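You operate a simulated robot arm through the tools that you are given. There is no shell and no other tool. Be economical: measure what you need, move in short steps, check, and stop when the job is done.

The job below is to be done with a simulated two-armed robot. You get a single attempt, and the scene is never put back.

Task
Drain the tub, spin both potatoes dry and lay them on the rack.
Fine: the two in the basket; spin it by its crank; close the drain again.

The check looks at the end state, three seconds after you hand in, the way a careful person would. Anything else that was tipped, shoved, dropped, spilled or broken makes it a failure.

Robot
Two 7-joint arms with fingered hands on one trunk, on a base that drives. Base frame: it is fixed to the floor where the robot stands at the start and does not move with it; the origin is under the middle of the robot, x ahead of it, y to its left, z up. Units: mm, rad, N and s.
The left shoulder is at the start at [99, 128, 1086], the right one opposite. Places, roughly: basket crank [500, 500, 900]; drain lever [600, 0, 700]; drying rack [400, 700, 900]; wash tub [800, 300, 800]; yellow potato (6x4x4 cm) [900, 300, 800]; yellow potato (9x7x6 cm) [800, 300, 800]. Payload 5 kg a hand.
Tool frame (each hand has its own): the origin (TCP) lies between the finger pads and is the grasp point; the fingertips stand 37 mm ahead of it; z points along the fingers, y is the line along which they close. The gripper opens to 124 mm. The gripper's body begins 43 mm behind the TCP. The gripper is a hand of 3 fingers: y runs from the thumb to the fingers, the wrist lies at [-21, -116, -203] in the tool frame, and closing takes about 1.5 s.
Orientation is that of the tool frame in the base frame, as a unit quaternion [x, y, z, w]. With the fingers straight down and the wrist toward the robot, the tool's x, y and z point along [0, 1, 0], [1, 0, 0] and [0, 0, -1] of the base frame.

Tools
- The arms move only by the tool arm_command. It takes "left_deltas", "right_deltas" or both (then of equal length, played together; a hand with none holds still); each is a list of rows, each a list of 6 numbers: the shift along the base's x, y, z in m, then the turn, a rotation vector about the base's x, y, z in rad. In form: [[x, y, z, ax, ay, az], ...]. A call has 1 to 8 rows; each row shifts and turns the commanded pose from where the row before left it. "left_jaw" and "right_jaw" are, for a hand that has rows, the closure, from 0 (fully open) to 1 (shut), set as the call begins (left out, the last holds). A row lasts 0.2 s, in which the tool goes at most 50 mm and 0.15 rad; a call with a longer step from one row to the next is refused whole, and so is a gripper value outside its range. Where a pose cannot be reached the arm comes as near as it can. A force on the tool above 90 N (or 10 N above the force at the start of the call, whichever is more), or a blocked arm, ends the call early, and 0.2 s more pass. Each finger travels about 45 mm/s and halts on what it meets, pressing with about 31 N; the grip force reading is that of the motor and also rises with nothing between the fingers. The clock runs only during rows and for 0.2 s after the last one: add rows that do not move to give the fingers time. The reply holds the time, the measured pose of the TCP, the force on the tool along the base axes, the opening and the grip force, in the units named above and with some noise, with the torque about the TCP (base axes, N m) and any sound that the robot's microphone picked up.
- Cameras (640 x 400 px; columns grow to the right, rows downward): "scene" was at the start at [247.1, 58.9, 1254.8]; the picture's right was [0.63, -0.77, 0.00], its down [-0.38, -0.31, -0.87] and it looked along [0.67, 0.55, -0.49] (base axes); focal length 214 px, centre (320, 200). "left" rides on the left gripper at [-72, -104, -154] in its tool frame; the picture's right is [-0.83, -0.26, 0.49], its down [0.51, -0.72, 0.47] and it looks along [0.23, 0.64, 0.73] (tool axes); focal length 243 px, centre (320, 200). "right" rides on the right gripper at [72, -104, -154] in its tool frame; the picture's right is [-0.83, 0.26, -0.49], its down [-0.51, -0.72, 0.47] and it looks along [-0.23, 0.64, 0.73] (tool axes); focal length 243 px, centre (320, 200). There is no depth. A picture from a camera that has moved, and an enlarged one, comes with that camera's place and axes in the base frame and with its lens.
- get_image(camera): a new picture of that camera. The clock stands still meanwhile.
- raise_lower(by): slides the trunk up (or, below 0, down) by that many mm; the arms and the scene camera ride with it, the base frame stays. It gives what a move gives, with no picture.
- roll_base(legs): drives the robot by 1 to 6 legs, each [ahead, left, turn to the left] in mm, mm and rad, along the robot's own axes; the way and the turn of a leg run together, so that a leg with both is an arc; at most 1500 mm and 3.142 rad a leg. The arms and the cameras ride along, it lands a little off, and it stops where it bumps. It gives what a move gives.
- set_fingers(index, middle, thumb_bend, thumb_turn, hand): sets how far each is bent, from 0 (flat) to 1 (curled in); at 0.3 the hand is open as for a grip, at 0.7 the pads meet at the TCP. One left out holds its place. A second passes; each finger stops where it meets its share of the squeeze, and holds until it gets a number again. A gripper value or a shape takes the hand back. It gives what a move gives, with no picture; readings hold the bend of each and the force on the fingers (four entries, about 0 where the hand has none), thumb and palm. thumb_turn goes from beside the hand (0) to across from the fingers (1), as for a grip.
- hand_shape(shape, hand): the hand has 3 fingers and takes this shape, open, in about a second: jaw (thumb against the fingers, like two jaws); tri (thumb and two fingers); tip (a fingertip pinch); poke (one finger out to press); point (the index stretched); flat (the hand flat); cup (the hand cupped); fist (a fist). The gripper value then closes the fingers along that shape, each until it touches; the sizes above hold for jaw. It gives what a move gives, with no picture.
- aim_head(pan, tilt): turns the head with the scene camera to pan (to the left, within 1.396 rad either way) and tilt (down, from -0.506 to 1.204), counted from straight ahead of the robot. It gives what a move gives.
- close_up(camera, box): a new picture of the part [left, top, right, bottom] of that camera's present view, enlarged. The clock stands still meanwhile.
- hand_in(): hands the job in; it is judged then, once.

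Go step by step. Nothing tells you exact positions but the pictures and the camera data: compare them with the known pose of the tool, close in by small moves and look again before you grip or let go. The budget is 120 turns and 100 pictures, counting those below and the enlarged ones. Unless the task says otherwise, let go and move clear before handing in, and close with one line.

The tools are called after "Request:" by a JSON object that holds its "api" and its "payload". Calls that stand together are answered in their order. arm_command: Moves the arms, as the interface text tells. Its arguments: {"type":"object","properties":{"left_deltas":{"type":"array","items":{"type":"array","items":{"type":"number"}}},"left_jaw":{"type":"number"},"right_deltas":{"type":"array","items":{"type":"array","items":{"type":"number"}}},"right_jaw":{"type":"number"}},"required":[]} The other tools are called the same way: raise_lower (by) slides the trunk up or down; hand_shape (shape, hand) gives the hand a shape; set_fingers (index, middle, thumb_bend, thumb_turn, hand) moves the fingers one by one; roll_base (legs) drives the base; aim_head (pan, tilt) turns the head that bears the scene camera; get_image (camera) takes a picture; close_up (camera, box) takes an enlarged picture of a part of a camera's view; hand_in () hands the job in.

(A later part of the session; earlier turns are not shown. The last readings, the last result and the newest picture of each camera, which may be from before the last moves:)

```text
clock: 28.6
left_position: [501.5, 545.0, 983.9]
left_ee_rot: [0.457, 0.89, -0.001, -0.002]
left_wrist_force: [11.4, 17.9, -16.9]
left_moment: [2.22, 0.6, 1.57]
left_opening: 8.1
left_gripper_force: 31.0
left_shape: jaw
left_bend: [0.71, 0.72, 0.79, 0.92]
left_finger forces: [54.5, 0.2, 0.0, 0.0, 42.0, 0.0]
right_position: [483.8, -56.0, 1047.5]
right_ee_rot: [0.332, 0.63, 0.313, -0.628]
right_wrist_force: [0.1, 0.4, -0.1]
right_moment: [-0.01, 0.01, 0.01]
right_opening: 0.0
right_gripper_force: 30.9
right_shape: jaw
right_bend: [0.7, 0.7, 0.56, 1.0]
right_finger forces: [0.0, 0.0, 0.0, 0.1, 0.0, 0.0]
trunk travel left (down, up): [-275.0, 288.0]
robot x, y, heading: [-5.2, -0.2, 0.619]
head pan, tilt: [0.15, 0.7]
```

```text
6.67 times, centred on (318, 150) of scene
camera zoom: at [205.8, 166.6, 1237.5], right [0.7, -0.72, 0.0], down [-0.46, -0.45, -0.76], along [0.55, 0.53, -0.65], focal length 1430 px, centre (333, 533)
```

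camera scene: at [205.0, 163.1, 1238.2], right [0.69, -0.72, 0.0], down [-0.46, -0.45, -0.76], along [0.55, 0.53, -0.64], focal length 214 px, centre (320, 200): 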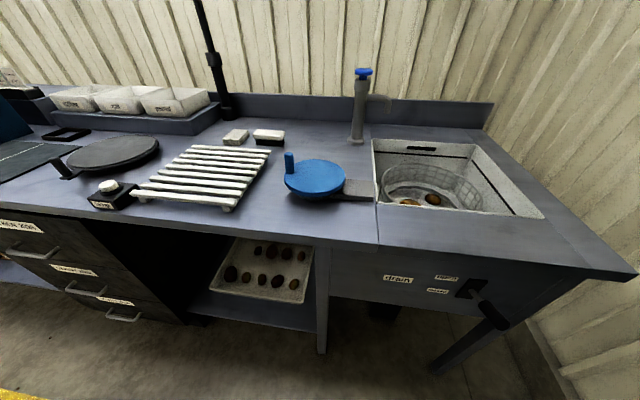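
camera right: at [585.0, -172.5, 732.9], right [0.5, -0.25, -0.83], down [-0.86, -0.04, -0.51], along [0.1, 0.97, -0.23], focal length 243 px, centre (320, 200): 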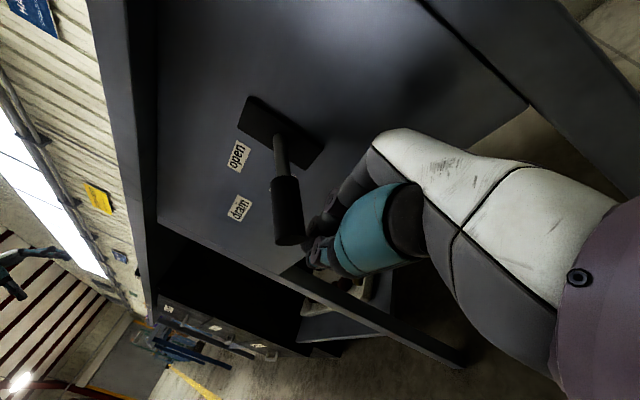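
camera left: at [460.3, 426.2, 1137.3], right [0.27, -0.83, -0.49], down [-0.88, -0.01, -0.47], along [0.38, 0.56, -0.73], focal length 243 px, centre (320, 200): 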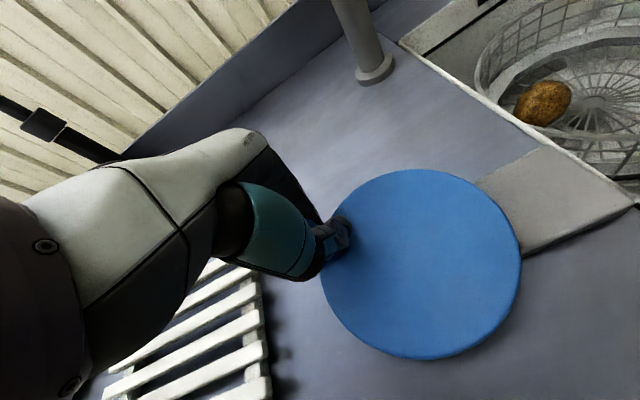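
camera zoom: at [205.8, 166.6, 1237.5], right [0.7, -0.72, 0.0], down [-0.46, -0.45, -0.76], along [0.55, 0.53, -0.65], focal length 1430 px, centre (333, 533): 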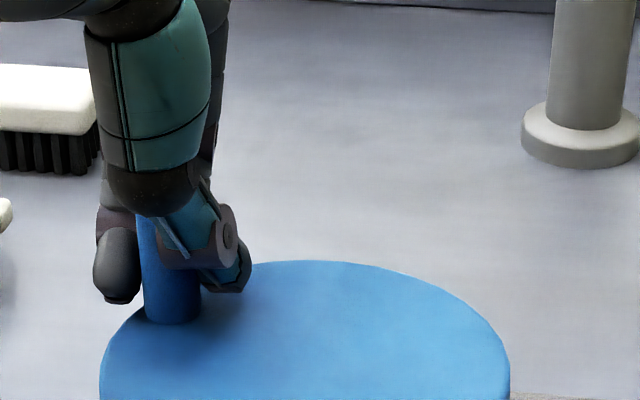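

The knob still sits between the fingers, but the grip is being twisted sideways. Pushing the knob with the closed fingers from behind will be more robust, so I'll let go, rise, close the hand, and check where the knob is.

Request:
{"api": "arm_command", "payload": {"left_deltas": [[0, 0, 0, 0, 0, 0], [0, 0, 0, 0, 0, 0], [0, 0, 0, 0, 0, 0], [0, 0, 0, 0, 0, 0], [0, 0, 0.03, 0, 0, 0], [0, 0, 0.04, 0, 0, 0], [0, 0, 0.01, 0, 0, 0]], "left_jaw": 0.4}}

Request:
{"api": "arm_command", "payload": {"left_deltas": [[0.01, -0.002, 0, 0, 0, 0], [0.01, -0.002, 0, 0, 0, 0], [0, 0, 0, 0, 0, 0], [0, 0, 0, 0, 0, 0], [0, 0, 0, 0, 0, 0], [0, 0, 0, 0, 0, 0], [0, 0, 0, 0, 0, 0]], "left_jaw": 1}}

Request:
{"api": "close_up", "payload": {"camera": "scene", "box": [240, 100, 480, 250]}}

Request:
{"api": "get_image", "payload": {"camera": "left"}}

```text
clock: 30.2
left_position: [500.3, 541.6, 1066.9]
left_ee_rot: [0.458, 0.889, -0.001, -0.002]
left_wrist_force: [-0.5, -0.9, 0.0]
left_moment: [0.0, -0.01, -0.02]
left_opening: 74.0
left_gripper_force: 0.0
left_shape: jaw
left_bend: [0.73, 0.41, 0.65, 1.0]
left_finger forces: [0.1, 0.1, 0.1, 0.1, 0.1, 0.0]
right_position: [483.5, -59.5, 1049.2]
right_ee_rot: [0.331, 0.631, 0.315, -0.627]
right_wrist_force: [-0.6, 0.0, -0.8]
right_moment: [0.0, -0.01, -0.02]
right_opening: 0.0
right_gripper_force: 31.1
right_shape: jaw
right_bend: [0.7, 0.7, 0.56, 1.0]
right_finger forces: [0.0, 0.0, 0.0, 0.1, 0.1, 0.0]
trunk travel left (down, up): [-275.0, 288.0]
robot x, y, heading: [-2.6, -1.3, 0.616]
head pan, tilt: [0.15, 0.7]
```

```text
clock: 31.8
left_position: [523.8, 537.9, 1067.1]
left_ee_rot: [0.459, 0.888, 0.001, 0.0]
left_wrist_force: [0.2, -0.3, 0.0]
left_moment: [0.04, -0.01, 0.0]
left_opening: 0.1
left_gripper_force: 30.9
left_shape: jaw
left_bend: [0.7, 0.7, 0.56, 1.0]
left_finger forces: [0.0, 0.0, 0.1, 0.0, 0.0, 0.0]
right_position: [483.7, -58.6, 1047.2]
right_ee_rot: [0.331, 0.63, 0.315, -0.628]
right_wrist_force: [0.8, 0.3, -0.2]
right_moment: [0.0, -0.01, -0.03]
right_opening: 0.0
right_gripper_force: 31.6
right_shape: jaw
right_bend: [0.7, 0.7, 0.56, 1.0]
right_finger forces: [0.0, 0.0, 0.0, 0.0, 0.0, 0.0]
trunk travel left (down, up): [-275.0, 288.0]
robot x, y, heading: [-1.8, 1.8, 0.624]
head pan, tilt: [0.15, 0.7]
```

```text
2.67 times, centred on (360, 175) of scene
camera zoom: at [204.9, 163.1, 1238.2], right [0.7, -0.72, 0.0], down [-0.46, -0.45, -0.76], along [0.55, 0.53, -0.64], focal length 572 px, centre (213, 267)
```

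zoom: 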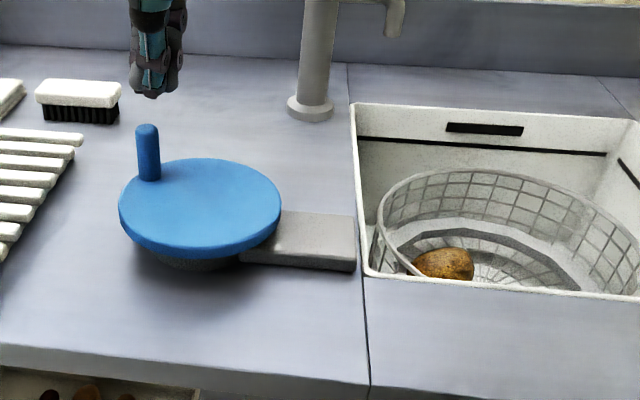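

```text
68 pictures are left
camera left: at [479.9, 418.3, 1219.7], right [0.27, -0.83, -0.49], down [-0.88, -0.01, -0.47], along [0.39, 0.56, -0.73], focal length 243 px, centre (320, 200)
```

left: 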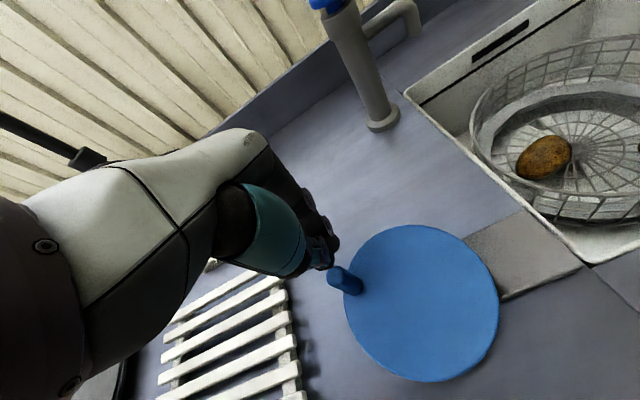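

With the disc top nearer z≈935, all knob sightings fit a circle with centre (520, 481) and r≈62.5. The knob is at about 97° on it. I'll place the closed fingers behind it at about 47°.

Request:
{"api": "arm_command", "payload": {"left_deltas": [[0.02, -0.006, 0, 0, 0, 0], [0.0188, -0.0052, 0, 0, 0, 0], [0, 0, -0.03, 0, 0, 0], [0, 0, -0.03, 0, 0, 0], [0, 0, -0.021, 0, 0, 0], [0, 0, 0, 0, 0, 0]]}}

Request:
{"api": "arm_command", "payload": {"left_deltas": [[-0.0285, 0.0152, 0, 0, 0, 0], [-0.0324, -0.0011, 0, 0, 0, 0], [-0.0274, -0.0172, 0, 0, 0, 0], [-0.0152, -0.0285, 0, 0, 0, 0], [0.0011, -0.0324, 0, 0, 0, 0], [0.0172, -0.0274, 0, 0, 0, 0], [0.0285, -0.0152, 0, 0, 0, 0], [0.0324, 0.0011, 0, 0, 0, 0]]}}

Request:
{"api": "close_up", "payload": {"camera": "scene", "box": [240, 100, 480, 250]}}

```text
clock: 33.2
left_position: [562.4, 526.9, 985.0]
left_ee_rot: [0.459, 0.889, 0.0, 0.0]
left_wrist_force: [-0.7, -0.2, 0.1]
left_moment: [-0.01, -0.01, 0.01]
left_opening: 0.1
left_gripper_force: 31.2
left_shape: jaw
left_bend: [0.7, 0.7, 0.56, 1.0]
left_finger forces: [0.1, 0.1, 0.1, 0.1, 0.0, 0.0]
right_position: [484.1, -60.2, 1048.1]
right_ee_rot: [0.331, 0.63, 0.314, -0.629]
right_wrist_force: [-0.3, -0.5, -0.1]
right_moment: [-0.01, 0.02, -0.03]
right_opening: 0.1
right_gripper_force: 30.9
right_shape: jaw
right_bend: [0.7, 0.7, 0.56, 1.0]
right_finger forces: [0.0, 0.0, 0.1, 0.0, 0.0, 0.1]
trunk travel left (down, up): [-275.0, 288.0]
robot x, y, heading: [-0.6, -1.6, 0.614]
head pan, tilt: [0.15, 0.7]
```

```text
clock: 34.4
left_position: [476.8, 474.9, 995.0]
left_ee_rot: [0.46, 0.888, 0.009, 0.006]
left_wrist_force: [59.7, 3.9, 8.3]
left_moment: [0.09, 0.23, 0.2]
left_opening: 0.0
left_gripper_force: 30.7
left_shape: jaw
left_bend: [0.7, 0.7, 0.59, 1.0]
left_finger forces: [0.0, 5.5, 0.0, 0.0, 56.1, 0.0]
right_position: [488.4, -63.2, 1046.5]
right_ee_rot: [0.333, 0.629, 0.316, -0.628]
right_wrist_force: [-0.4, -0.9, 0.5]
right_moment: [-0.02, 0.01, -0.07]
right_opening: 0.0
right_gripper_force: 30.9
right_shape: jaw
right_bend: [0.7, 0.7, 0.56, 1.0]
right_finger forces: [0.1, 0.0, 0.1, 0.0, 0.0, 0.0]
trunk travel left (down, up): [-275.0, 288.0]
robot x, y, heading: [-0.4, -0.5, 0.61]
head pan, tilt: [0.15, 0.7]
stopped in row 5 (left hand): the force on the tool passed its limit at 94 N (the readings are from after the stop); the commanded pose is now the measured one
```

```text
2.67 times, centred on (360, 175) of scene
camera zoom: at [212.4, 160.6, 1237.8], right [0.69, -0.72, 0.0], down [-0.47, -0.44, -0.76], along [0.55, 0.53, -0.65], focal length 572 px, centre (213, 267)
```

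zoom: 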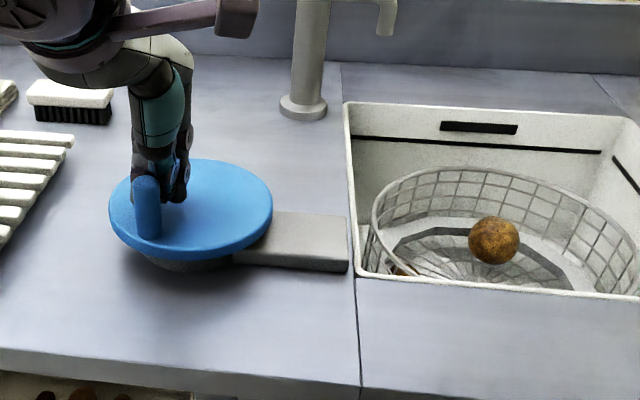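

The fingers slid to the inside of the knob and pressed outwards, so the wheel has only moved to about 190°. A firm grip along the corrected circle should do better, so I'll rise, open, and locate the knob again.

Request:
{"api": "arm_command", "payload": {"left_deltas": [[0.02, 0, 0, 0, 0, 0], [0, 0, 0.04, 0, 0, 0], [0, 0, 0.04, 0, 0, 0], [-0.035, -0.005, 0, 0, 0, 0], [0, 0, 0, 0, 0, 0], [0, 0, 0, 0, 0, 0]], "left_jaw": 1}}

Request:
{"api": "arm_command", "payload": {"left_deltas": [[0, 0, 0, 0, 0, 0], [0, 0, 0, 0, 0, 0], [0, 0, 0, 0, 0, 0], [0, 0, 0, 0, 0, 0], [0, 0, 0, 0, 0, 0], [0, 0, 0, 0, 0, 0]], "left_jaw": 0.45}}

Request:
{"api": "close_up", "payload": {"camera": "scene", "box": [240, 100, 480, 250]}}

Request:
{"api": "get_image", "payload": {"camera": "left"}}

```text
clock: 35.8
left_position: [451.2, 472.4, 1072.5]
left_ee_rot: [0.458, 0.889, 0.006, 0.003]
left_wrist_force: [-0.2, -0.2, -0.7]
left_moment: [0.01, -0.01, -0.02]
left_opening: 0.1
left_gripper_force: 30.8
left_shape: jaw
left_bend: [0.7, 0.7, 0.6, 1.0]
left_finger forces: [0.0, 0.0, 0.0, 0.0, 0.1, 0.1]
right_position: [484.7, -60.8, 1047.6]
right_ee_rot: [0.333, 0.63, 0.314, -0.627]
right_wrist_force: [0.3, 0.0, -0.7]
right_moment: [-0.03, 0.0, -0.01]
right_opening: 0.2
right_gripper_force: 31.0
right_shape: jaw
right_bend: [0.7, 0.7, 0.56, 1.0]
right_finger forces: [0.1, 0.0, 0.0, 0.1, 0.0, 0.0]
trunk travel left (down, up): [-275.0, 288.0]
robot x, y, heading: [1.6, 0.3, 0.624]
head pan, tilt: [0.15, 0.7]
```

```text
clock: 37.2
left_position: [452.0, 472.5, 1072.6]
left_ee_rot: [0.458, 0.889, 0.005, 0.004]
left_wrist_force: [-0.2, 0.1, 0.2]
left_moment: [-0.02, 0.03, 0.02]
left_opening: 67.8
left_gripper_force: 0.0
left_shape: jaw
left_bend: [0.74, 0.43, 0.67, 1.0]
left_finger forces: [0.0, 0.1, 0.1, 0.0, 0.1, 0.1]
right_position: [485.6, -59.0, 1048.7]
right_ee_rot: [0.332, 0.63, 0.316, -0.627]
right_wrist_force: [0.2, -0.2, 0.5]
right_moment: [0.03, -0.01, 0.0]
right_opening: 0.0
right_gripper_force: 30.9
right_shape: jaw
right_bend: [0.7, 0.7, 0.56, 1.0]
right_finger forces: [0.0, 0.0, 0.0, 0.1, 0.1, 0.1]
trunk travel left (down, up): [-275.0, 288.0]
robot x, y, heading: [-1.0, -0.1, 0.618]
head pan, tilt: [0.15, 0.7]
```

```text
2.67 times, centred on (360, 175) of scene
camera zoom: at [206.4, 163.1, 1238.2], right [0.69, -0.72, 0.0], down [-0.46, -0.45, -0.76], along [0.55, 0.53, -0.64], focal length 572 px, centre (213, 267)
```

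zoom: 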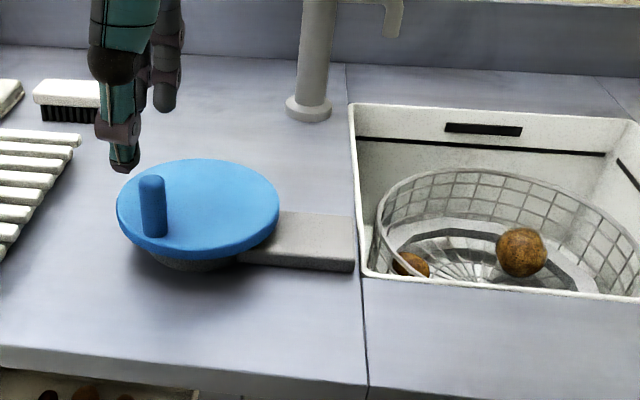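

```text
65 pictures are left
camera left: at [408.1, 353.0, 1224.4], right [0.28, -0.82, -0.49], down [-0.88, 0.0, -0.48], along [0.4, 0.57, -0.72], focal length 243 px, centre (320, 200)
```

left: 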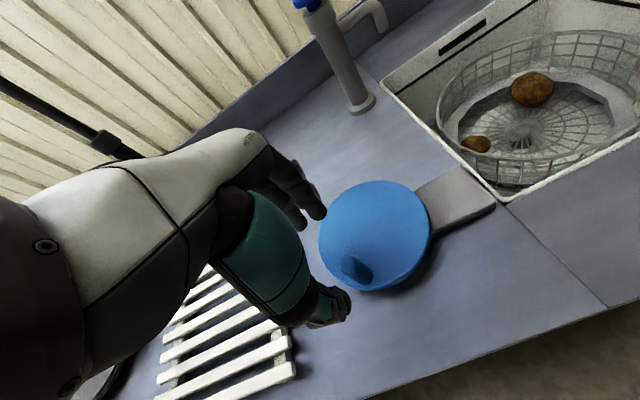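

The knob is at (458, 473), which matches the corrected circle at 187°. I'll grip it firmly there.

Request:
{"api": "arm_command", "payload": {"left_deltas": [[0.006, 0, -0.03, 0, 0, 0], [0, 0, -0.03, 0, 0, 0], [0, 0, -0.03, 0, 0, 0], [0, 0, 0, 0, 0, 0]]}}

Request:
{"api": "arm_command", "payload": {"left_deltas": [[0, 0, 0, 0, 0, 0], [0, 0, 0, 0, 0, 0], [0, 0, 0, 0, 0, 0], [0, 0, 0, 0, 0, 0], [0, 0, 0, 0, 0, 0], [0, 0, 0, 0, 0, 0], [0, 0, 0, 0, 0, 0]], "left_jaw": 1}}

Request:
{"api": "close_up", "payload": {"camera": "scene", "box": [270, 120, 366, 180]}}

```text
clock: 38.2
left_position: [454.8, 471.7, 983.0]
left_ee_rot: [0.458, 0.889, 0.007, 0.005]
left_wrist_force: [-1.2, 1.7, 14.0]
left_moment: [0.36, -0.57, 0.1]
left_opening: 68.5
left_gripper_force: 0.1
left_shape: jaw
left_bend: [0.74, 0.42, 0.67, 1.0]
left_finger forces: [9.6, 4.8, 0.1, 0.1, 0.0, 0.0]
right_position: [484.9, -61.1, 1049.3]
right_ee_rot: [0.332, 0.63, 0.316, -0.627]
right_wrist_force: [-0.5, -0.2, -0.4]
right_moment: [0.0, -0.01, 0.01]
right_opening: 0.0
right_gripper_force: 31.1
right_shape: jaw
right_bend: [0.7, 0.7, 0.56, 1.0]
right_finger forces: [0.0, 0.0, 0.1, 0.1, 0.1, 0.0]
trunk travel left (down, up): [-275.0, 288.0]
robot x, y, heading: [3.9, 1.7, 0.617]
head pan, tilt: [0.15, 0.7]
```

```text
clock: 39.8
left_position: [451.6, 471.4, 983.5]
left_ee_rot: [0.458, 0.889, 0.005, 0.005]
left_wrist_force: [-27.1, 1.5, 20.5]
left_moment: [0.12, 0.76, 0.46]
left_opening: 8.8
left_gripper_force: 30.9
left_shape: jaw
left_bend: [0.74, 0.56, 0.57, 1.0]
left_finger forces: [12.0, 14.0, 0.0, 0.1, 40.4, 0.0]
right_position: [481.0, -59.5, 1050.0]
right_ee_rot: [0.331, 0.631, 0.316, -0.627]
right_wrist_force: [0.1, -0.5, 0.2]
right_moment: [0.0, 0.0, 0.01]
right_opening: 0.2
right_gripper_force: 31.1
right_shape: jaw
right_bend: [0.7, 0.7, 0.56, 1.0]
right_finger forces: [0.0, 0.0, 0.1, 0.0, 0.0, 0.0]
trunk travel left (down, up): [-275.0, 288.0]
robot x, y, heading: [2.6, 1.1, 0.617]
head pan, tilt: [0.15, 0.7]
```

```text
6.67 times, centred on (318, 150) of scene
camera zoom: at [201.6, 162.2, 1239.2], right [0.69, -0.72, 0.0], down [-0.46, -0.45, -0.77], along [0.55, 0.53, -0.64], focal length 1430 px, centre (333, 533)
```

zoom: 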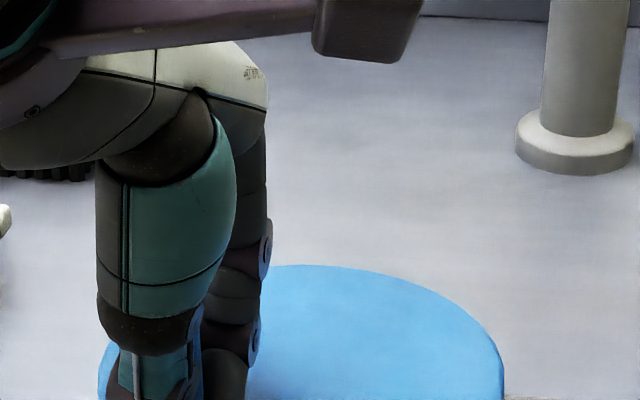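

I feel an upward force, so the fingers are touching the disc. Let me see the grip before I turn.

Request:
{"api": "arm_command", "payload": {"left_deltas": [[0, 0, 0.004, 0, 0, 0], [0, 0, 0.004, 0, 0, 0], [0, 0, 0, 0, 0, 0]]}}

Request:
{"api": "close_up", "payload": {"camera": "scene", "box": [270, 140, 366, 200]}}

```text
clock: 40.6
left_position: [454.5, 475.4, 987.6]
left_ee_rot: [0.457, 0.89, 0.005, 0.003]
left_wrist_force: [-26.0, 0.8, -28.2]
left_moment: [-0.19, 0.63, 0.21]
left_opening: 6.4
left_gripper_force: 31.2
left_shape: jaw
left_bend: [0.74, 0.57, 0.54, 1.0]
left_finger forces: [8.4, 7.4, 0.0, 0.1, 33.3, 0.0]
right_position: [483.2, -57.2, 1047.2]
right_ee_rot: [0.333, 0.631, 0.315, -0.626]
right_wrist_force: [-0.5, 0.4, 0.1]
right_moment: [-0.02, 0.01, -0.04]
right_opening: 0.0
right_gripper_force: 31.2
right_shape: jaw
right_bend: [0.7, 0.7, 0.56, 1.0]
right_finger forces: [0.0, 0.0, 0.0, 0.0, 0.0, 0.1]
trunk travel left (down, up): [-275.0, 288.0]
robot x, y, heading: [3.1, 2.0, 0.617]
head pan, tilt: [0.15, 0.7]
```

```text
6.67 times, centred on (318, 170) of scene
camera zoom: at [204.9, 165.3, 1237.9], right [0.69, -0.72, 0.0], down [-0.46, -0.45, -0.76], along [0.55, 0.53, -0.64], focal length 1430 px, centre (333, 400)
```

zoom: 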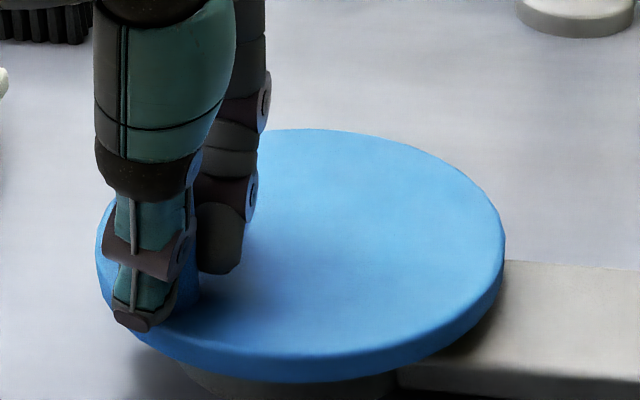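

The knob is properly between thumb and fingers. I'll ease off the preload and crank 150°.

Request:
{"api": "arm_command", "payload": {"left_deltas": [[-0.003, 0.001, -0.003, 0, 0, 0], [0.0063, -0.0208, 0, 0, 0, 0], [0.0131, -0.0173, 0, 0, 0, 0], [0.0182, -0.0118, 0, 0, 0, 0], [0.0211, -0.0049, 0, 0, 0, 0], [0.0216, 0.0026, 0, 0, 0, 0], [0.0193, 0.0099, 0, 0, 0, 0], [0.0148, 0.0159, 0, 0, 0, 0]]}}

Request:
{"api": "close_up", "payload": {"camera": "scene", "box": [240, 100, 480, 250]}}

```text
clock: 42.4
left_position: [569.9, 451.3, 987.6]
left_ee_rot: [0.457, 0.889, 0.006, 0.004]
left_wrist_force: [-0.3, 0.1, 1.0]
left_moment: [-0.02, -0.01, 0.0]
left_opening: 7.2
left_gripper_force: 31.0
left_shape: jaw
left_bend: [0.75, 0.57, 0.63, 1.0]
left_finger forces: [0.0, 0.1, 0.1, 0.1, 0.1, 0.0]
right_position: [484.6, -58.7, 1047.4]
right_ee_rot: [0.332, 0.63, 0.315, -0.627]
right_wrist_force: [0.5, 0.4, 0.7]
right_moment: [0.0, 0.0, 0.02]
right_opening: 0.0
right_gripper_force: 31.2
right_shape: jaw
right_bend: [0.7, 0.7, 0.56, 1.0]
right_finger forces: [0.1, 0.0, 0.1, 0.0, 0.0, 0.0]
trunk travel left (down, up): [-275.0, 288.0]
robot x, y, heading: [0.3, -0.4, 0.618]
head pan, tilt: [0.15, 0.7]
```

```text
2.67 times, centred on (360, 175) of scene
camera zoom: at [206.8, 163.7, 1238.1], right [0.69, -0.72, 0.0], down [-0.46, -0.45, -0.76], along [0.55, 0.53, -0.64], focal length 572 px, centre (213, 267)
```

zoom: 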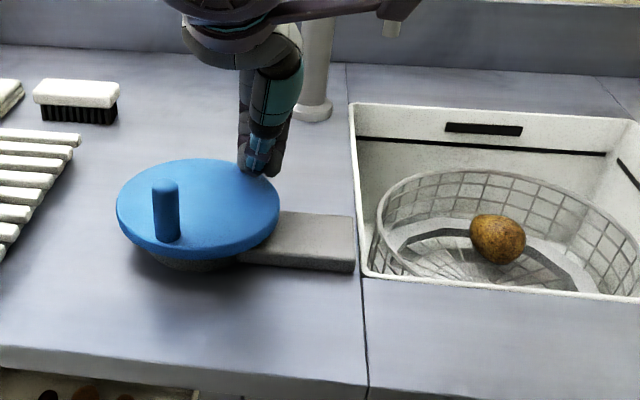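

The knob slipped out sideways, because the jaw holds it only along one axis. I'll rise and try the three-finger "tri" shape, which should surround it.

Request:
{"api": "arm_command", "payload": {"left_deltas": [[0, 0, 0.04, 0, 0, 0], [0, 0, 0.04, 0, 0, 0], [-0.02, 0, 0.01, 0, 0, 0]]}}

Request:
{"api": "hand_shape", "payload": {"hand": "left", "shape": "tri"}}

Request:
{"api": "close_up", "payload": {"camera": "scene", "box": [256, 60, 416, 160]}}

Request:
{"api": "get_image", "payload": {"camera": "left"}}

```text
clock: 43.2
left_position: [545.9, 449.4, 1076.9]
left_ee_rot: [0.457, 0.89, 0.006, 0.005]
left_wrist_force: [-1.1, -0.6, -1.1]
left_moment: [-0.02, -0.06, 0.01]
left_opening: 7.6
left_gripper_force: 30.6
left_shape: jaw
left_bend: [0.75, 0.57, 0.63, 1.0]
left_finger forces: [0.0, 0.1, 0.0, 0.0, 0.0, 0.0]
right_position: [482.4, -60.1, 1048.7]
right_ee_rot: [0.332, 0.631, 0.315, -0.627]
right_wrist_force: [-0.1, 0.2, -0.3]
right_moment: [-0.02, -0.02, -0.01]
right_opening: 0.0
right_gripper_force: 30.8
right_shape: jaw
right_bend: [0.7, 0.7, 0.56, 1.0]
right_finger forces: [0.0, 0.0, 0.0, 0.0, 0.1, 0.1]
trunk travel left (down, up): [-275.0, 288.0]
robot x, y, heading: [0.6, 0.3, 0.618]
head pan, tilt: [0.15, 0.7]
```

```text
clock: 44.1
left_position: [547.5, 448.8, 1077.2]
left_ee_rot: [0.457, 0.889, 0.006, 0.003]
left_wrist_force: [0.3, 0.1, 0.6]
left_moment: [0.0, 0.01, 0.02]
left_opening: 123.7
left_gripper_force: 0.1
left_shape: tri
left_bend: [0.3, 0.3, 0.3, 0.98]
left_finger forces: [0.0, 0.1, 0.0, 0.1, 0.0, 0.0]
right_position: [484.7, -58.8, 1047.9]
right_ee_rot: [0.332, 0.63, 0.316, -0.627]
right_wrist_force: [-0.4, 0.5, -0.2]
right_moment: [0.01, -0.02, 0.0]
right_opening: 0.1
right_gripper_force: 31.1
right_shape: jaw
right_bend: [0.7, 0.7, 0.56, 1.0]
right_finger forces: [0.0, 0.0, 0.0, 0.1, 0.0, 0.0]
trunk travel left (down, up): [-275.0, 288.0]
robot x, y, heading: [1.2, 0.7, 0.62]
head pan, tilt: [0.15, 0.7]
```

```text
4.00 times, centred on (336, 110) of scene
camera zoom: at [206.3, 163.2, 1238.2], right [0.69, -0.72, 0.0], down [-0.46, -0.45, -0.76], along [0.55, 0.53, -0.64], focal length 858 px, centre (256, 560)
```

zoom: 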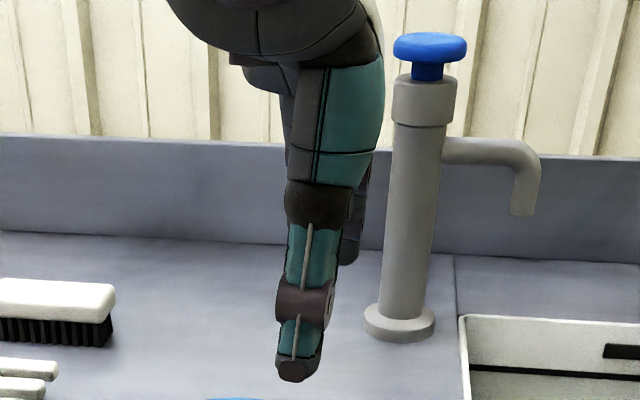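

```text
60 pictures are left
camera left: at [503.6, 328.4, 1227.7], right [0.28, -0.82, -0.49], down [-0.88, 0.0, -0.48], along [0.4, 0.57, -0.72], focal length 243 px, centre (320, 200)
```

left: 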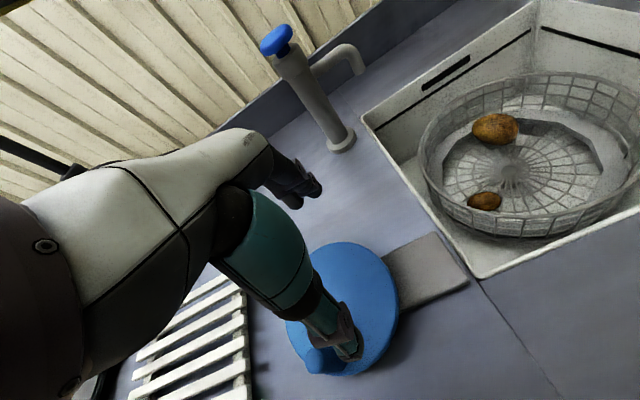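

"Tri" gives the same parallel fingers, so I'll stay with jaw. The jaw holds well when the knob moves along its closing axis (around 306° and 126°) and slips only when starting sideways, so I'll re-grip, drag the knob slowly to 306°, and then crank in half turns from there.

Request:
{"api": "hand_shape", "payload": {"hand": "left", "shape": "jaw"}}

Request:
{"api": "arm_command", "payload": {"left_deltas": [[-0.042, 0.006, 0, 0, 0, 0], [-0.042, 0.006, 0, 0, 0, 0], [0, 0, 0, 0, 0, 0], [0, 0, 0, 0, 0, 0], [0, 0, 0, 0, 0, 0]], "left_jaw": 0.45}}

Request:
{"api": "get_image", "payload": {"camera": "left"}}

Request:
{"api": "close_up", "payload": {"camera": "scene", "box": [240, 100, 480, 250]}}

```text
clock: 45.0
left_position: [547.5, 447.8, 1076.0]
left_ee_rot: [0.457, 0.89, 0.006, 0.004]
left_wrist_force: [-0.6, 0.0, 0.0]
left_moment: [0.0, -0.02, -0.03]
left_opening: 123.5
left_gripper_force: 0.1
left_shape: jaw
left_bend: [0.3, 0.3, 0.3, 0.98]
left_finger forces: [0.1, 0.0, 0.0, 0.0, 0.0, 0.0]
right_position: [485.2, -59.3, 1047.7]
right_ee_rot: [0.332, 0.63, 0.315, -0.627]
right_wrist_force: [0.0, -0.4, 1.3]
right_moment: [0.02, 0.02, -0.02]
right_opening: 0.1
right_gripper_force: 31.1
right_shape: jaw
right_bend: [0.7, 0.7, 0.56, 1.0]
right_finger forces: [0.0, 0.0, 0.0, 0.1, 0.1, 0.0]
trunk travel left (down, up): [-275.0, 288.0]
robot x, y, heading: [-3.4, 1.1, 0.618]
head pan, tilt: [0.15, 0.7]
```

```text
clock: 46.2
left_position: [464.2, 460.8, 1075.1]
left_ee_rot: [0.457, 0.89, 0.007, 0.004]
left_wrist_force: [-0.8, -0.5, 0.7]
left_moment: [0.03, 0.02, 0.03]
left_opening: 68.5
left_gripper_force: 0.0
left_shape: jaw
left_bend: [0.74, 0.43, 0.67, 1.0]
left_finger forces: [0.0, 0.0, 0.0, 0.0, 0.0, 0.1]
right_position: [484.8, -59.8, 1048.6]
right_ee_rot: [0.332, 0.63, 0.316, -0.627]
right_wrist_force: [-1.2, 1.0, 0.5]
right_moment: [0.0, 0.02, -0.02]
right_opening: 0.1
right_gripper_force: 31.2
right_shape: jaw
right_bend: [0.7, 0.7, 0.56, 1.0]
right_finger forces: [0.0, 0.0, 0.0, 0.0, 0.0, 0.0]
trunk travel left (down, up): [-275.0, 288.0]
robot x, y, heading: [2.8, -1.3, 0.619]
head pan, tilt: [0.15, 0.7]
```

```text
59 pictures are left
camera left: at [419.0, 340.7, 1226.9], right [0.28, -0.82, -0.49], down [-0.88, 0.0, -0.48], along [0.4, 0.57, -0.72], focal length 243 px, centre (320, 200)
```

left: 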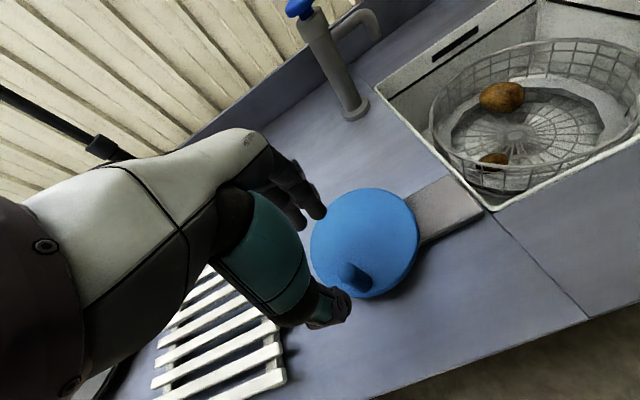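

```text
2.67 times, centred on (360, 175) of scene
camera zoom: at [206.5, 163.2, 1238.2], right [0.69, -0.72, 0.0], down [-0.46, -0.45, -0.76], along [0.55, 0.53, -0.64], focal length 572 px, centre (213, 267)
```

zoom: 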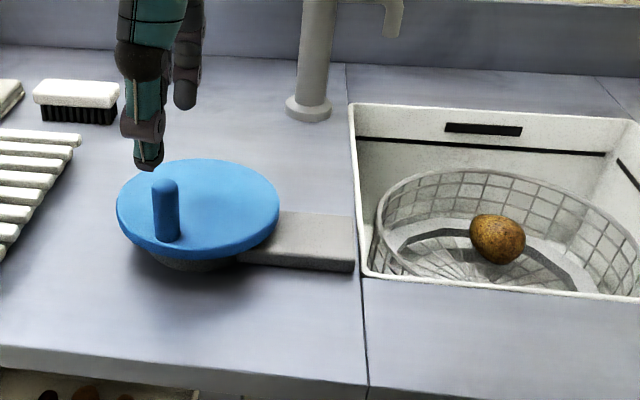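

The knob at (463, 462) lines up with the hand. I'll go down (not as low as before), grip, and then drag slowly.

Request:
{"api": "arm_command", "payload": {"left_deltas": [[0, 0, -0.03, 0, 0, 0], [0, 0, -0.03, 0, 0, 0], [0, 0, -0.025, 0, 0, 0], [0, 0, 0, 0, 0, 0]]}}

Request:
{"api": "arm_command", "payload": {"left_deltas": [[0, 0, 0, 0, 0, 0], [0, 0, 0, 0, 0, 0], [0, 0, 0, 0, 0, 0], [0, 0, 0, 0, 0, 0], [0, 0, 0, 0, 0, 0], [0, 0, 0, 0, 0, 0], [0, 0, 0, 0, 0, 0]], "left_jaw": 1}}

Request:
{"api": "arm_command", "payload": {"left_deltas": [[0.001, -0.0025, 0, 0, 0, 0], [0.001, -0.0025, 0, 0, 0, 0], [0.0025, -0.0048, 0, 0, 0, 0], [0.0026, -0.0048, 0, 0, 0, 0], [0.0048, -0.0058, 0, 0, 0, 0], [0.0049, -0.0057, 0, 0, 0, 0], [0.0071, -0.005, 0, 0, 0, 0], [0.0071, -0.0049, 0, 0, 0, 0]]}}

Request:
{"api": "close_up", "payload": {"camera": "scene", "box": [240, 100, 480, 250]}}

```text
clock: 47.2
left_position: [463.7, 462.3, 991.4]
left_ee_rot: [0.458, 0.889, 0.006, 0.003]
left_wrist_force: [0.5, 0.0, -0.5]
left_moment: [0.02, 0.0, 0.0]
left_opening: 68.7
left_gripper_force: 0.1
left_shape: jaw
left_bend: [0.74, 0.43, 0.67, 1.0]
left_finger forces: [0.0, 0.0, 0.0, 0.1, 0.0, 0.0]
right_position: [485.7, -60.2, 1048.4]
right_ee_rot: [0.332, 0.63, 0.316, -0.627]
right_wrist_force: [0.5, 0.0, -0.3]
right_moment: [0.0, -0.03, -0.02]
right_opening: 0.0
right_gripper_force: 30.6
right_shape: jaw
right_bend: [0.7, 0.7, 0.56, 1.0]
right_finger forces: [0.1, 0.0, 0.0, 0.1, 0.0, 0.1]
trunk travel left (down, up): [-275.0, 288.0]
robot x, y, heading: [1.7, 3.7, 0.622]
head pan, tilt: [0.15, 0.7]
```

```text
clock: 48.8
left_position: [464.5, 463.2, 991.0]
left_ee_rot: [0.458, 0.889, 0.006, 0.004]
left_wrist_force: [-1.7, -0.8, -3.1]
left_moment: [-0.04, 0.05, 0.04]
left_opening: 10.3
left_gripper_force: 31.0
left_shape: jaw
left_bend: [0.7, 0.7, 0.74, 1.0]
left_finger forces: [17.3, 7.3, 0.1, 0.0, 28.0, 0.0]
right_position: [485.1, -58.7, 1048.1]
right_ee_rot: [0.332, 0.63, 0.315, -0.627]
right_wrist_force: [-0.7, -0.3, -0.2]
right_moment: [0.02, 0.02, 0.01]
right_opening: 0.0
right_gripper_force: 31.4
right_shape: jaw
right_bend: [0.7, 0.7, 0.56, 1.0]
right_finger forces: [0.1, 0.0, 0.0, 0.0, 0.0, 0.0]
trunk travel left (down, up): [-275.0, 288.0]
robot x, y, heading: [3.2, -2.0, 0.62]
head pan, tilt: [0.15, 0.7]
```

```text
clock: 50.6
left_position: [498.5, 424.8, 990.2]
left_ee_rot: [0.457, 0.889, 0.006, 0.004]
left_wrist_force: [5.5, 9.6, -3.4]
left_moment: [0.43, -0.25, 0.29]
left_opening: 8.0
left_gripper_force: 31.2
left_shape: jaw
left_bend: [0.65, 0.7, 0.76, 0.97]
left_finger forces: [27.1, 7.6, 0.0, 0.0, 25.2, 0.1]
right_position: [485.9, -58.7, 1046.1]
right_ee_rot: [0.333, 0.63, 0.315, -0.627]
right_wrist_force: [0.7, -0.6, -0.5]
right_moment: [0.02, 0.0, -0.02]
right_opening: 0.0
right_gripper_force: 31.0
right_shape: jaw
right_bend: [0.7, 0.7, 0.56, 1.0]
right_finger forces: [0.0, 0.1, 0.1, 0.0, 0.1, 0.1]
trunk travel left (down, up): [-275.0, 288.0]
robot x, y, heading: [0.1, 0.4, 0.618]
head pan, tilt: [0.15, 0.7]
```

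```text
2.67 times, centred on (360, 175) of scene
camera zoom: at [208.2, 164.6, 1237.7], right [0.69, -0.72, 0.0], down [-0.46, -0.45, -0.76], along [0.55, 0.53, -0.65], focal length 572 px, centre (213, 267)
```

zoom: 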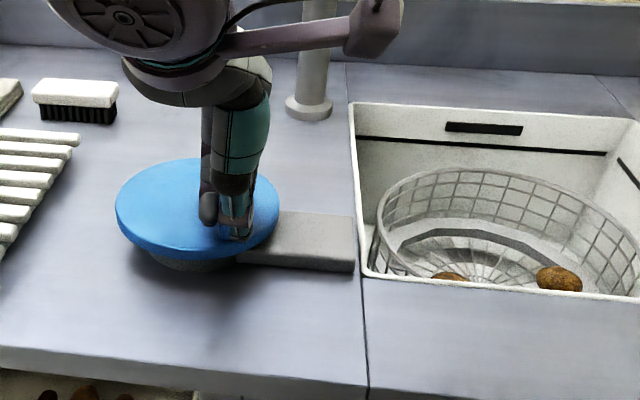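

The slow drag held nicely. I'll continue to 306°.

Request:
{"api": "arm_command", "payload": {"left_deltas": [[0.0086, -0.003, 0, 0, 0, 0], [0.0087, -0.0029, 0, 0, 0, 0], [0.0092, -0.0002, 0, 0, 0, 0], [0.0092, -0.0002, 0, 0, 0, 0], [0.0083, 0.0022, 0, 0, 0, 0], [0.0083, 0.0022, 0, 0, 0, 0], [0.0061, 0.0034, 0, 0, 0, 0], [0.0061, 0.0035, 0, 0, 0, 0]]}}

Request:
{"api": "close_up", "payload": {"camera": "scene", "box": [270, 120, 366, 180]}}

```text
clock: 52.4
left_position: [556.5, 434.3, 989.5]
left_ee_rot: [0.456, 0.89, 0.005, 0.003]
left_wrist_force: [-31.7, 31.0, -25.1]
left_moment: [0.55, 0.15, 0.57]
left_opening: 5.8
left_gripper_force: 31.2
left_shape: jaw
left_bend: [0.65, 0.7, 0.79, 0.95]
left_finger forces: [22.5, 62.8, 0.0, 0.1, 27.0, 0.0]
right_position: [482.9, -54.2, 1048.5]
right_ee_rot: [0.333, 0.632, 0.313, -0.626]
right_wrist_force: [-0.1, -0.3, -0.2]
right_moment: [-0.04, -0.03, 0.03]
right_opening: 0.0
right_gripper_force: 30.8
right_shape: jaw
right_bend: [0.7, 0.7, 0.56, 1.0]
right_finger forces: [0.0, 0.1, 0.0, 0.0, 0.0, 0.0]
trunk travel left (down, up): [-275.0, 288.0]
robot x, y, heading: [0.1, 0.2, 0.615]
head pan, tilt: [0.15, 0.7]
```

```text
6.67 times, centred on (318, 150) of scene
camera zoom: at [204.4, 168.8, 1237.7], right [0.69, -0.72, 0.0], down [-0.46, -0.45, -0.76], along [0.55, 0.53, -0.65], focal length 1430 px, centre (333, 533)
```

zoom: 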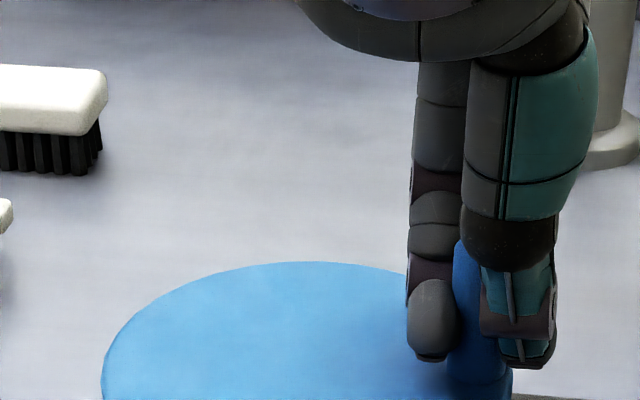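

The knob is still held but the fingers are twisted with some side load. I'll re-seat the grip here, where motion runs along the jaw axis.

Request:
{"api": "arm_command", "payload": {"left_deltas": [[0, 0, 0, 0, 0, 0], [0, 0, 0, 0, 0, 0], [0, 0, 0, 0, 0, 0], [0, 0, 0, 0, 0, 0], [0, 0, 0, 0, 0, 0]], "left_jaw": 0.5}}

Request:
{"api": "close_up", "payload": {"camera": "scene", "box": [288, 120, 384, 180]}}

Request:
{"api": "close_up", "payload": {"camera": "left", "box": [240, 180, 440, 305]}}

```text
clock: 53.6
left_position: [553.3, 431.6, 993.6]
left_ee_rot: [0.456, 0.89, 0.008, 0.007]
left_wrist_force: [-53.4, 22.5, 1.3]
left_moment: [0.52, 1.16, 1.46]
left_opening: 54.4
left_gripper_force: 0.1
left_shape: jaw
left_bend: [0.74, 0.75, 0.69, 1.0]
left_finger forces: [0.1, 52.9, 0.0, 0.1, 0.0, 0.1]
right_position: [478.8, -57.2, 1050.9]
right_ee_rot: [0.331, 0.633, 0.316, -0.624]
right_wrist_force: [0.3, 0.2, 0.1]
right_moment: [0.02, -0.02, -0.02]
right_opening: 0.2
right_gripper_force: 30.9
right_shape: jaw
right_bend: [0.7, 0.7, 0.56, 1.0]
right_finger forces: [0.0, 0.0, 0.0, 0.0, 0.0, 0.0]
trunk travel left (down, up): [-275.0, 288.0]
robot x, y, heading: [-0.3, -0.5, 0.618]
head pan, tilt: [0.15, 0.7]
```

```text
6.67 times, centred on (336, 150) of scene
camera zoom: at [199.5, 166.4, 1238.9], right [0.69, -0.72, 0.01], down [-0.46, -0.45, -0.77], along [0.55, 0.53, -0.64], focal length 1430 px, centre (213, 533)
```

zoom: 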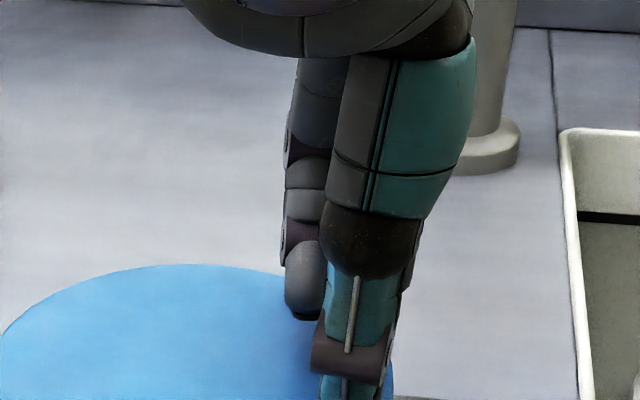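

```text
3.20 times, centred on (340, 242) of left
camera zoom: at [509.5, 311.9, 1145.3], right [0.28, -0.82, -0.49], down [-0.87, -0.01, -0.48], along [0.4, 0.57, -0.72], focal length 776 px, centre (256, 64)
```

zoom: 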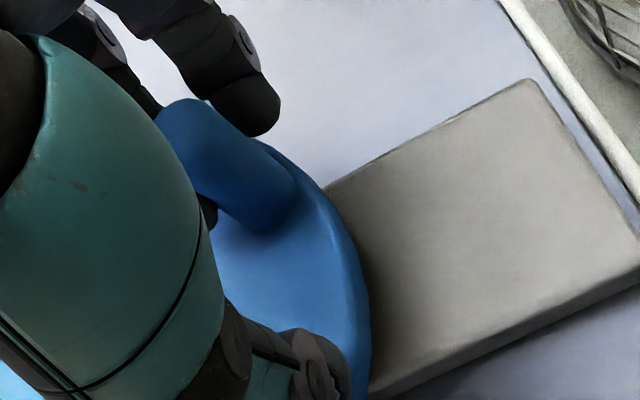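

Useful view: the knob has run ahead to about 329° and sits against the side of the middle finger. The wheel coasts well, so quick flicks that push the knob with the paired fingers leading, then lifting clear, should give whole turns. First I'll rise and locate the knob.

Request:
{"api": "arm_command", "payload": {"left_deltas": [[0, 0, 0.03, 0, 0, 0], [0, 0, 0.03, 0, 0, 0], [0, 0, 0.03, 0, 0, 0], [0.01, 0.008, 0, 0, 0, 0], [0.01, 0.008, 0, 0, 0, 0], [0, 0, 0, 0, 0, 0]], "left_jaw": 0.45}}

Request:
{"api": "get_image", "payload": {"camera": "left"}}

Request:
{"api": "close_up", "payload": {"camera": "scene", "box": [240, 100, 480, 250]}}

```text
clock: 55.0
left_position: [577.6, 445.5, 1081.4]
left_ee_rot: [0.457, 0.889, 0.006, 0.006]
left_wrist_force: [0.1, -0.4, 0.4]
left_moment: [0.03, 0.0, 0.0]
left_opening: 68.2
left_gripper_force: 0.0
left_shape: jaw
left_bend: [0.74, 0.43, 0.67, 1.0]
left_finger forces: [0.1, 0.0, 0.0, 0.0, 0.1, 0.0]
right_position: [485.1, -60.5, 1048.5]
right_ee_rot: [0.332, 0.63, 0.316, -0.627]
right_wrist_force: [0.0, -0.6, 0.6]
right_moment: [0.01, -0.01, -0.03]
right_opening: 0.2
right_gripper_force: 31.3
right_shape: jaw
right_bend: [0.7, 0.7, 0.56, 1.0]
right_finger forces: [0.0, 0.0, 0.0, 0.0, 0.0, 0.0]
trunk travel left (down, up): [-275.0, 288.0]
robot x, y, heading: [1.0, 2.3, 0.619]
head pan, tilt: [0.15, 0.7]
```

```text
53 pictures are left
camera left: at [533.8, 326.5, 1233.8], right [0.28, -0.82, -0.49], down [-0.88, 0.0, -0.48], along [0.4, 0.57, -0.72], focal length 243 px, centre (320, 200)
```

left: 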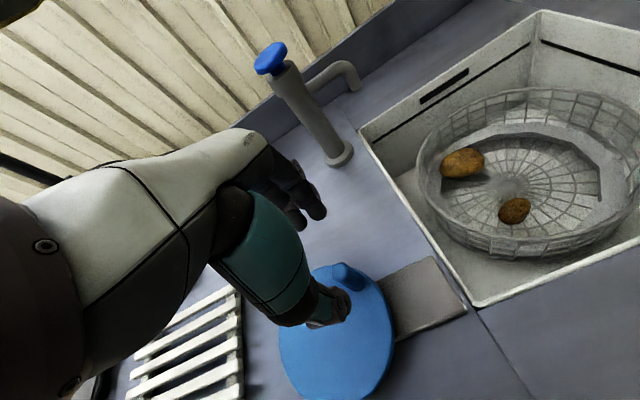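

```text
2.67 times, centred on (360, 175) of scene
camera zoom: at [206.1, 162.6, 1238.3], right [0.69, -0.72, 0.0], down [-0.46, -0.45, -0.77], along [0.55, 0.53, -0.64], focal length 572 px, centre (213, 267)
```

zoom: 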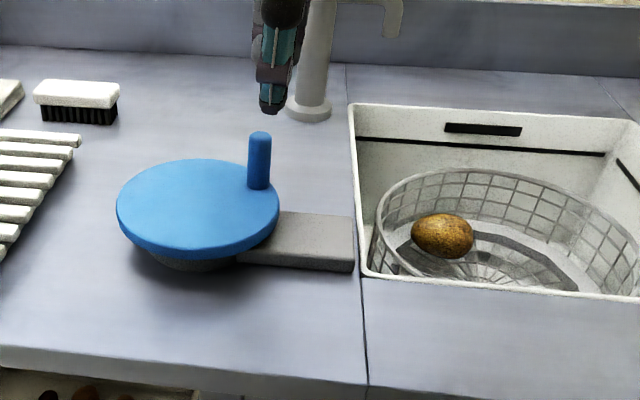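

The knob is at (577, 457), about 337°. I'll bring it back slowly inside a loose cage to about 275°, ready for a proper flick.

Request:
{"api": "arm_command", "payload": {"left_deltas": [[0, 0.011, 0, 0, 0, 0], [0, 0, -0.03, 0, 0, 0], [0, 0, -0.03, 0, 0, 0], [0, 0, -0.03, 0, 0, 0], [0, 0, 0, 0, 0, 0]]}}

Request:
{"api": "arm_command", "payload": {"left_deltas": [[0, 0, 0, 0, 0, 0], [0, 0, 0, 0, 0, 0], [0, 0, 0, 0, 0, 0], [0, 0, 0, 0, 0, 0], [0, 0, 0, 0, 0, 0]], "left_jaw": 0.8}}

Request:
{"api": "arm_command", "payload": {"left_deltas": [[-0.0028, -0.0059, 0, 0, 0, 0], [-0.0048, -0.0073, 0, 0, 0, 0], [-0.0065, -0.0074, 0, 0, 0, 0], [-0.0076, -0.0062, 0, 0, 0, 0], [-0.0084, -0.005, 0, 0, 0, 0], [-0.0081, -0.0032, 0, 0, 0, 0], [-0.0074, -0.002, 0, 0, 0, 0], [-0.0065, -0.0009, 0, 0, 0, 0]]}}

Request:
{"api": "close_up", "payload": {"camera": "scene", "box": [240, 100, 480, 250]}}

```text
clock: 56.2
left_position: [578.1, 454.7, 992.5]
left_ee_rot: [0.456, 0.89, 0.007, 0.005]
left_wrist_force: [-0.2, -0.1, -0.7]
left_moment: [-0.02, -0.01, -0.02]
left_opening: 68.2
left_gripper_force: 0.2
left_shape: jaw
left_bend: [0.74, 0.43, 0.67, 1.0]
left_finger forces: [0.0, 0.1, 0.0, 0.1, 0.0, 0.0]
right_position: [484.4, -59.1, 1048.4]
right_ee_rot: [0.332, 0.63, 0.314, -0.628]
right_wrist_force: [-0.4, -0.7, -0.4]
right_moment: [0.01, 0.0, 0.03]
right_opening: 0.1
right_gripper_force: 30.6
right_shape: jaw
right_bend: [0.7, 0.7, 0.56, 1.0]
right_finger forces: [0.0, 0.0, 0.0, 0.0, 0.0, 0.0]
trunk travel left (down, up): [-275.0, 288.0]
robot x, y, heading: [2.1, -0.5, 0.618]
head pan, tilt: [0.15, 0.7]
```

```text
clock: 57.4
left_position: [578.2, 455.3, 991.1]
left_ee_rot: [0.457, 0.889, 0.006, 0.004]
left_wrist_force: [-0.2, -0.3, 0.6]
left_moment: [0.0, 0.01, 0.01]
left_opening: 25.0
left_gripper_force: 0.1
left_shape: jaw
left_bend: [0.73, 0.59, 0.74, 1.0]
left_finger forces: [0.1, 0.1, 0.1, 0.0, 0.0, 0.0]
right_position: [485.5, -58.7, 1048.8]
right_ee_rot: [0.332, 0.63, 0.316, -0.627]
right_wrist_force: [0.0, -0.7, 0.0]
right_moment: [-0.02, 0.03, 0.0]
right_opening: 0.0
right_gripper_force: 31.2
right_shape: jaw
right_bend: [0.7, 0.7, 0.56, 1.0]
right_finger forces: [0.1, 0.1, 0.0, 0.0, 0.1, 0.0]
trunk travel left (down, up): [-275.0, 288.0]
robot x, y, heading: [-1.0, -2.8, 0.613]
head pan, tilt: [0.15, 0.7]
```

```text
clock: 59.2
left_position: [527.3, 417.4, 992.0]
left_ee_rot: [0.457, 0.89, 0.005, 0.005]
left_wrist_force: [-0.1, -0.5, -0.4]
left_moment: [0.02, 0.02, 0.0]
left_opening: 24.9
left_gripper_force: 0.1
left_shape: jaw
left_bend: [0.73, 0.59, 0.74, 1.0]
left_finger forces: [0.0, 0.0, 0.1, 0.1, 0.1, 0.0]
right_position: [484.9, -59.4, 1048.0]
right_ee_rot: [0.332, 0.63, 0.316, -0.627]
right_wrist_force: [-0.5, 0.6, -0.6]
right_moment: [0.01, 0.0, -0.02]
right_opening: 0.0
right_gripper_force: 31.0
right_shape: jaw
right_bend: [0.7, 0.7, 0.56, 1.0]
right_finger forces: [0.0, 0.0, 0.0, 0.0, 0.0, 0.1]
trunk travel left (down, up): [-275.0, 288.0]
robot x, y, heading: [0.3, -2.3, 0.619]
head pan, tilt: [0.15, 0.7]
```

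```text
2.67 times, centred on (360, 175) of scene
camera zoom: at [206.1, 162.9, 1238.3], right [0.69, -0.72, 0.0], down [-0.46, -0.45, -0.77], along [0.55, 0.53, -0.64], focal length 572 px, centre (213, 267)
```

zoom: 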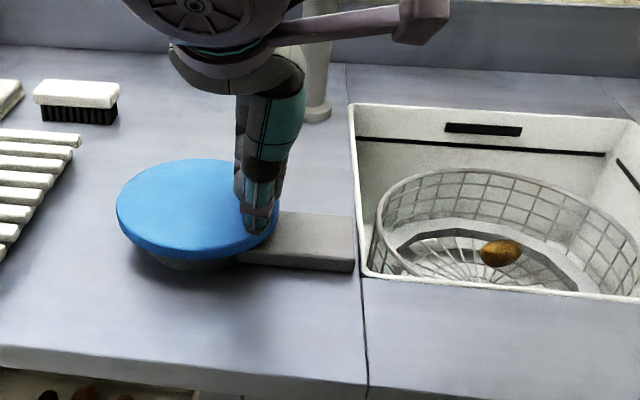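

The loose cage carried the knob well. Now I'll bring it to 306° and run a fast continuous turn with the cage, so the wheel's own momentum carries it through the sideways arcs.

Request:
{"api": "arm_command", "payload": {"left_deltas": [[0.005, 0.0015, 0, 0, 0, 0], [0.008, 0.003, 0, 0, 0, 0], [0.008, 0.0035, 0, 0, 0, 0], [0.006, 0.003, 0, 0, 0, 0], [0.0027, 0.0016, 0, 0, 0, 0]], "left_jaw": 0.8}}

Request:
{"api": "close_up", "payload": {"camera": "left", "box": [240, 180, 440, 305]}}

```text
clock: 60.4
left_position: [557.6, 430.9, 991.8]
left_ee_rot: [0.458, 0.889, 0.006, 0.004]
left_wrist_force: [-0.3, 0.3, 0.1]
left_moment: [-0.01, -0.02, 0.0]
left_opening: 25.0
left_gripper_force: 0.1
left_shape: jaw
left_bend: [0.73, 0.59, 0.74, 1.0]
left_finger forces: [0.0, 0.0, 0.0, 0.1, 0.0, 0.0]
right_position: [485.6, -60.3, 1048.4]
right_ee_rot: [0.333, 0.63, 0.314, -0.627]
right_wrist_force: [-0.1, -0.1, -0.2]
right_moment: [0.0, -0.01, -0.04]
right_opening: 0.0
right_gripper_force: 31.4
right_shape: jaw
right_bend: [0.7, 0.7, 0.56, 1.0]
right_finger forces: [0.0, 0.0, 0.1, 0.1, 0.0, 0.0]
trunk travel left (down, up): [-275.0, 288.0]
robot x, y, heading: [3.9, 0.1, 0.62]
head pan, tilt: [0.15, 0.7]
```

```text
3.20 times, centred on (340, 242) of left
camera zoom: at [513.7, 311.6, 1143.4], right [0.28, -0.82, -0.49], down [-0.88, 0.0, -0.48], along [0.4, 0.57, -0.72], focal length 776 px, centre (256, 64)
```

zoom: 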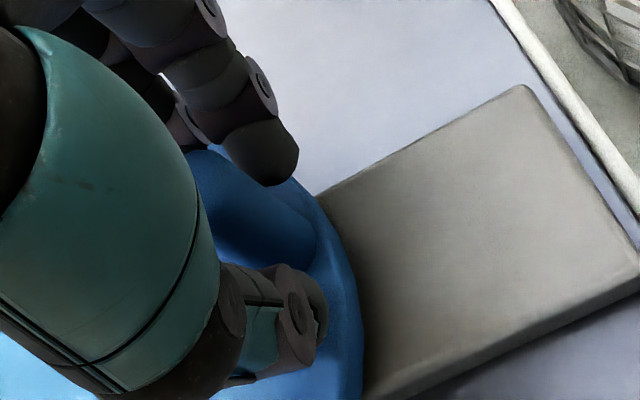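

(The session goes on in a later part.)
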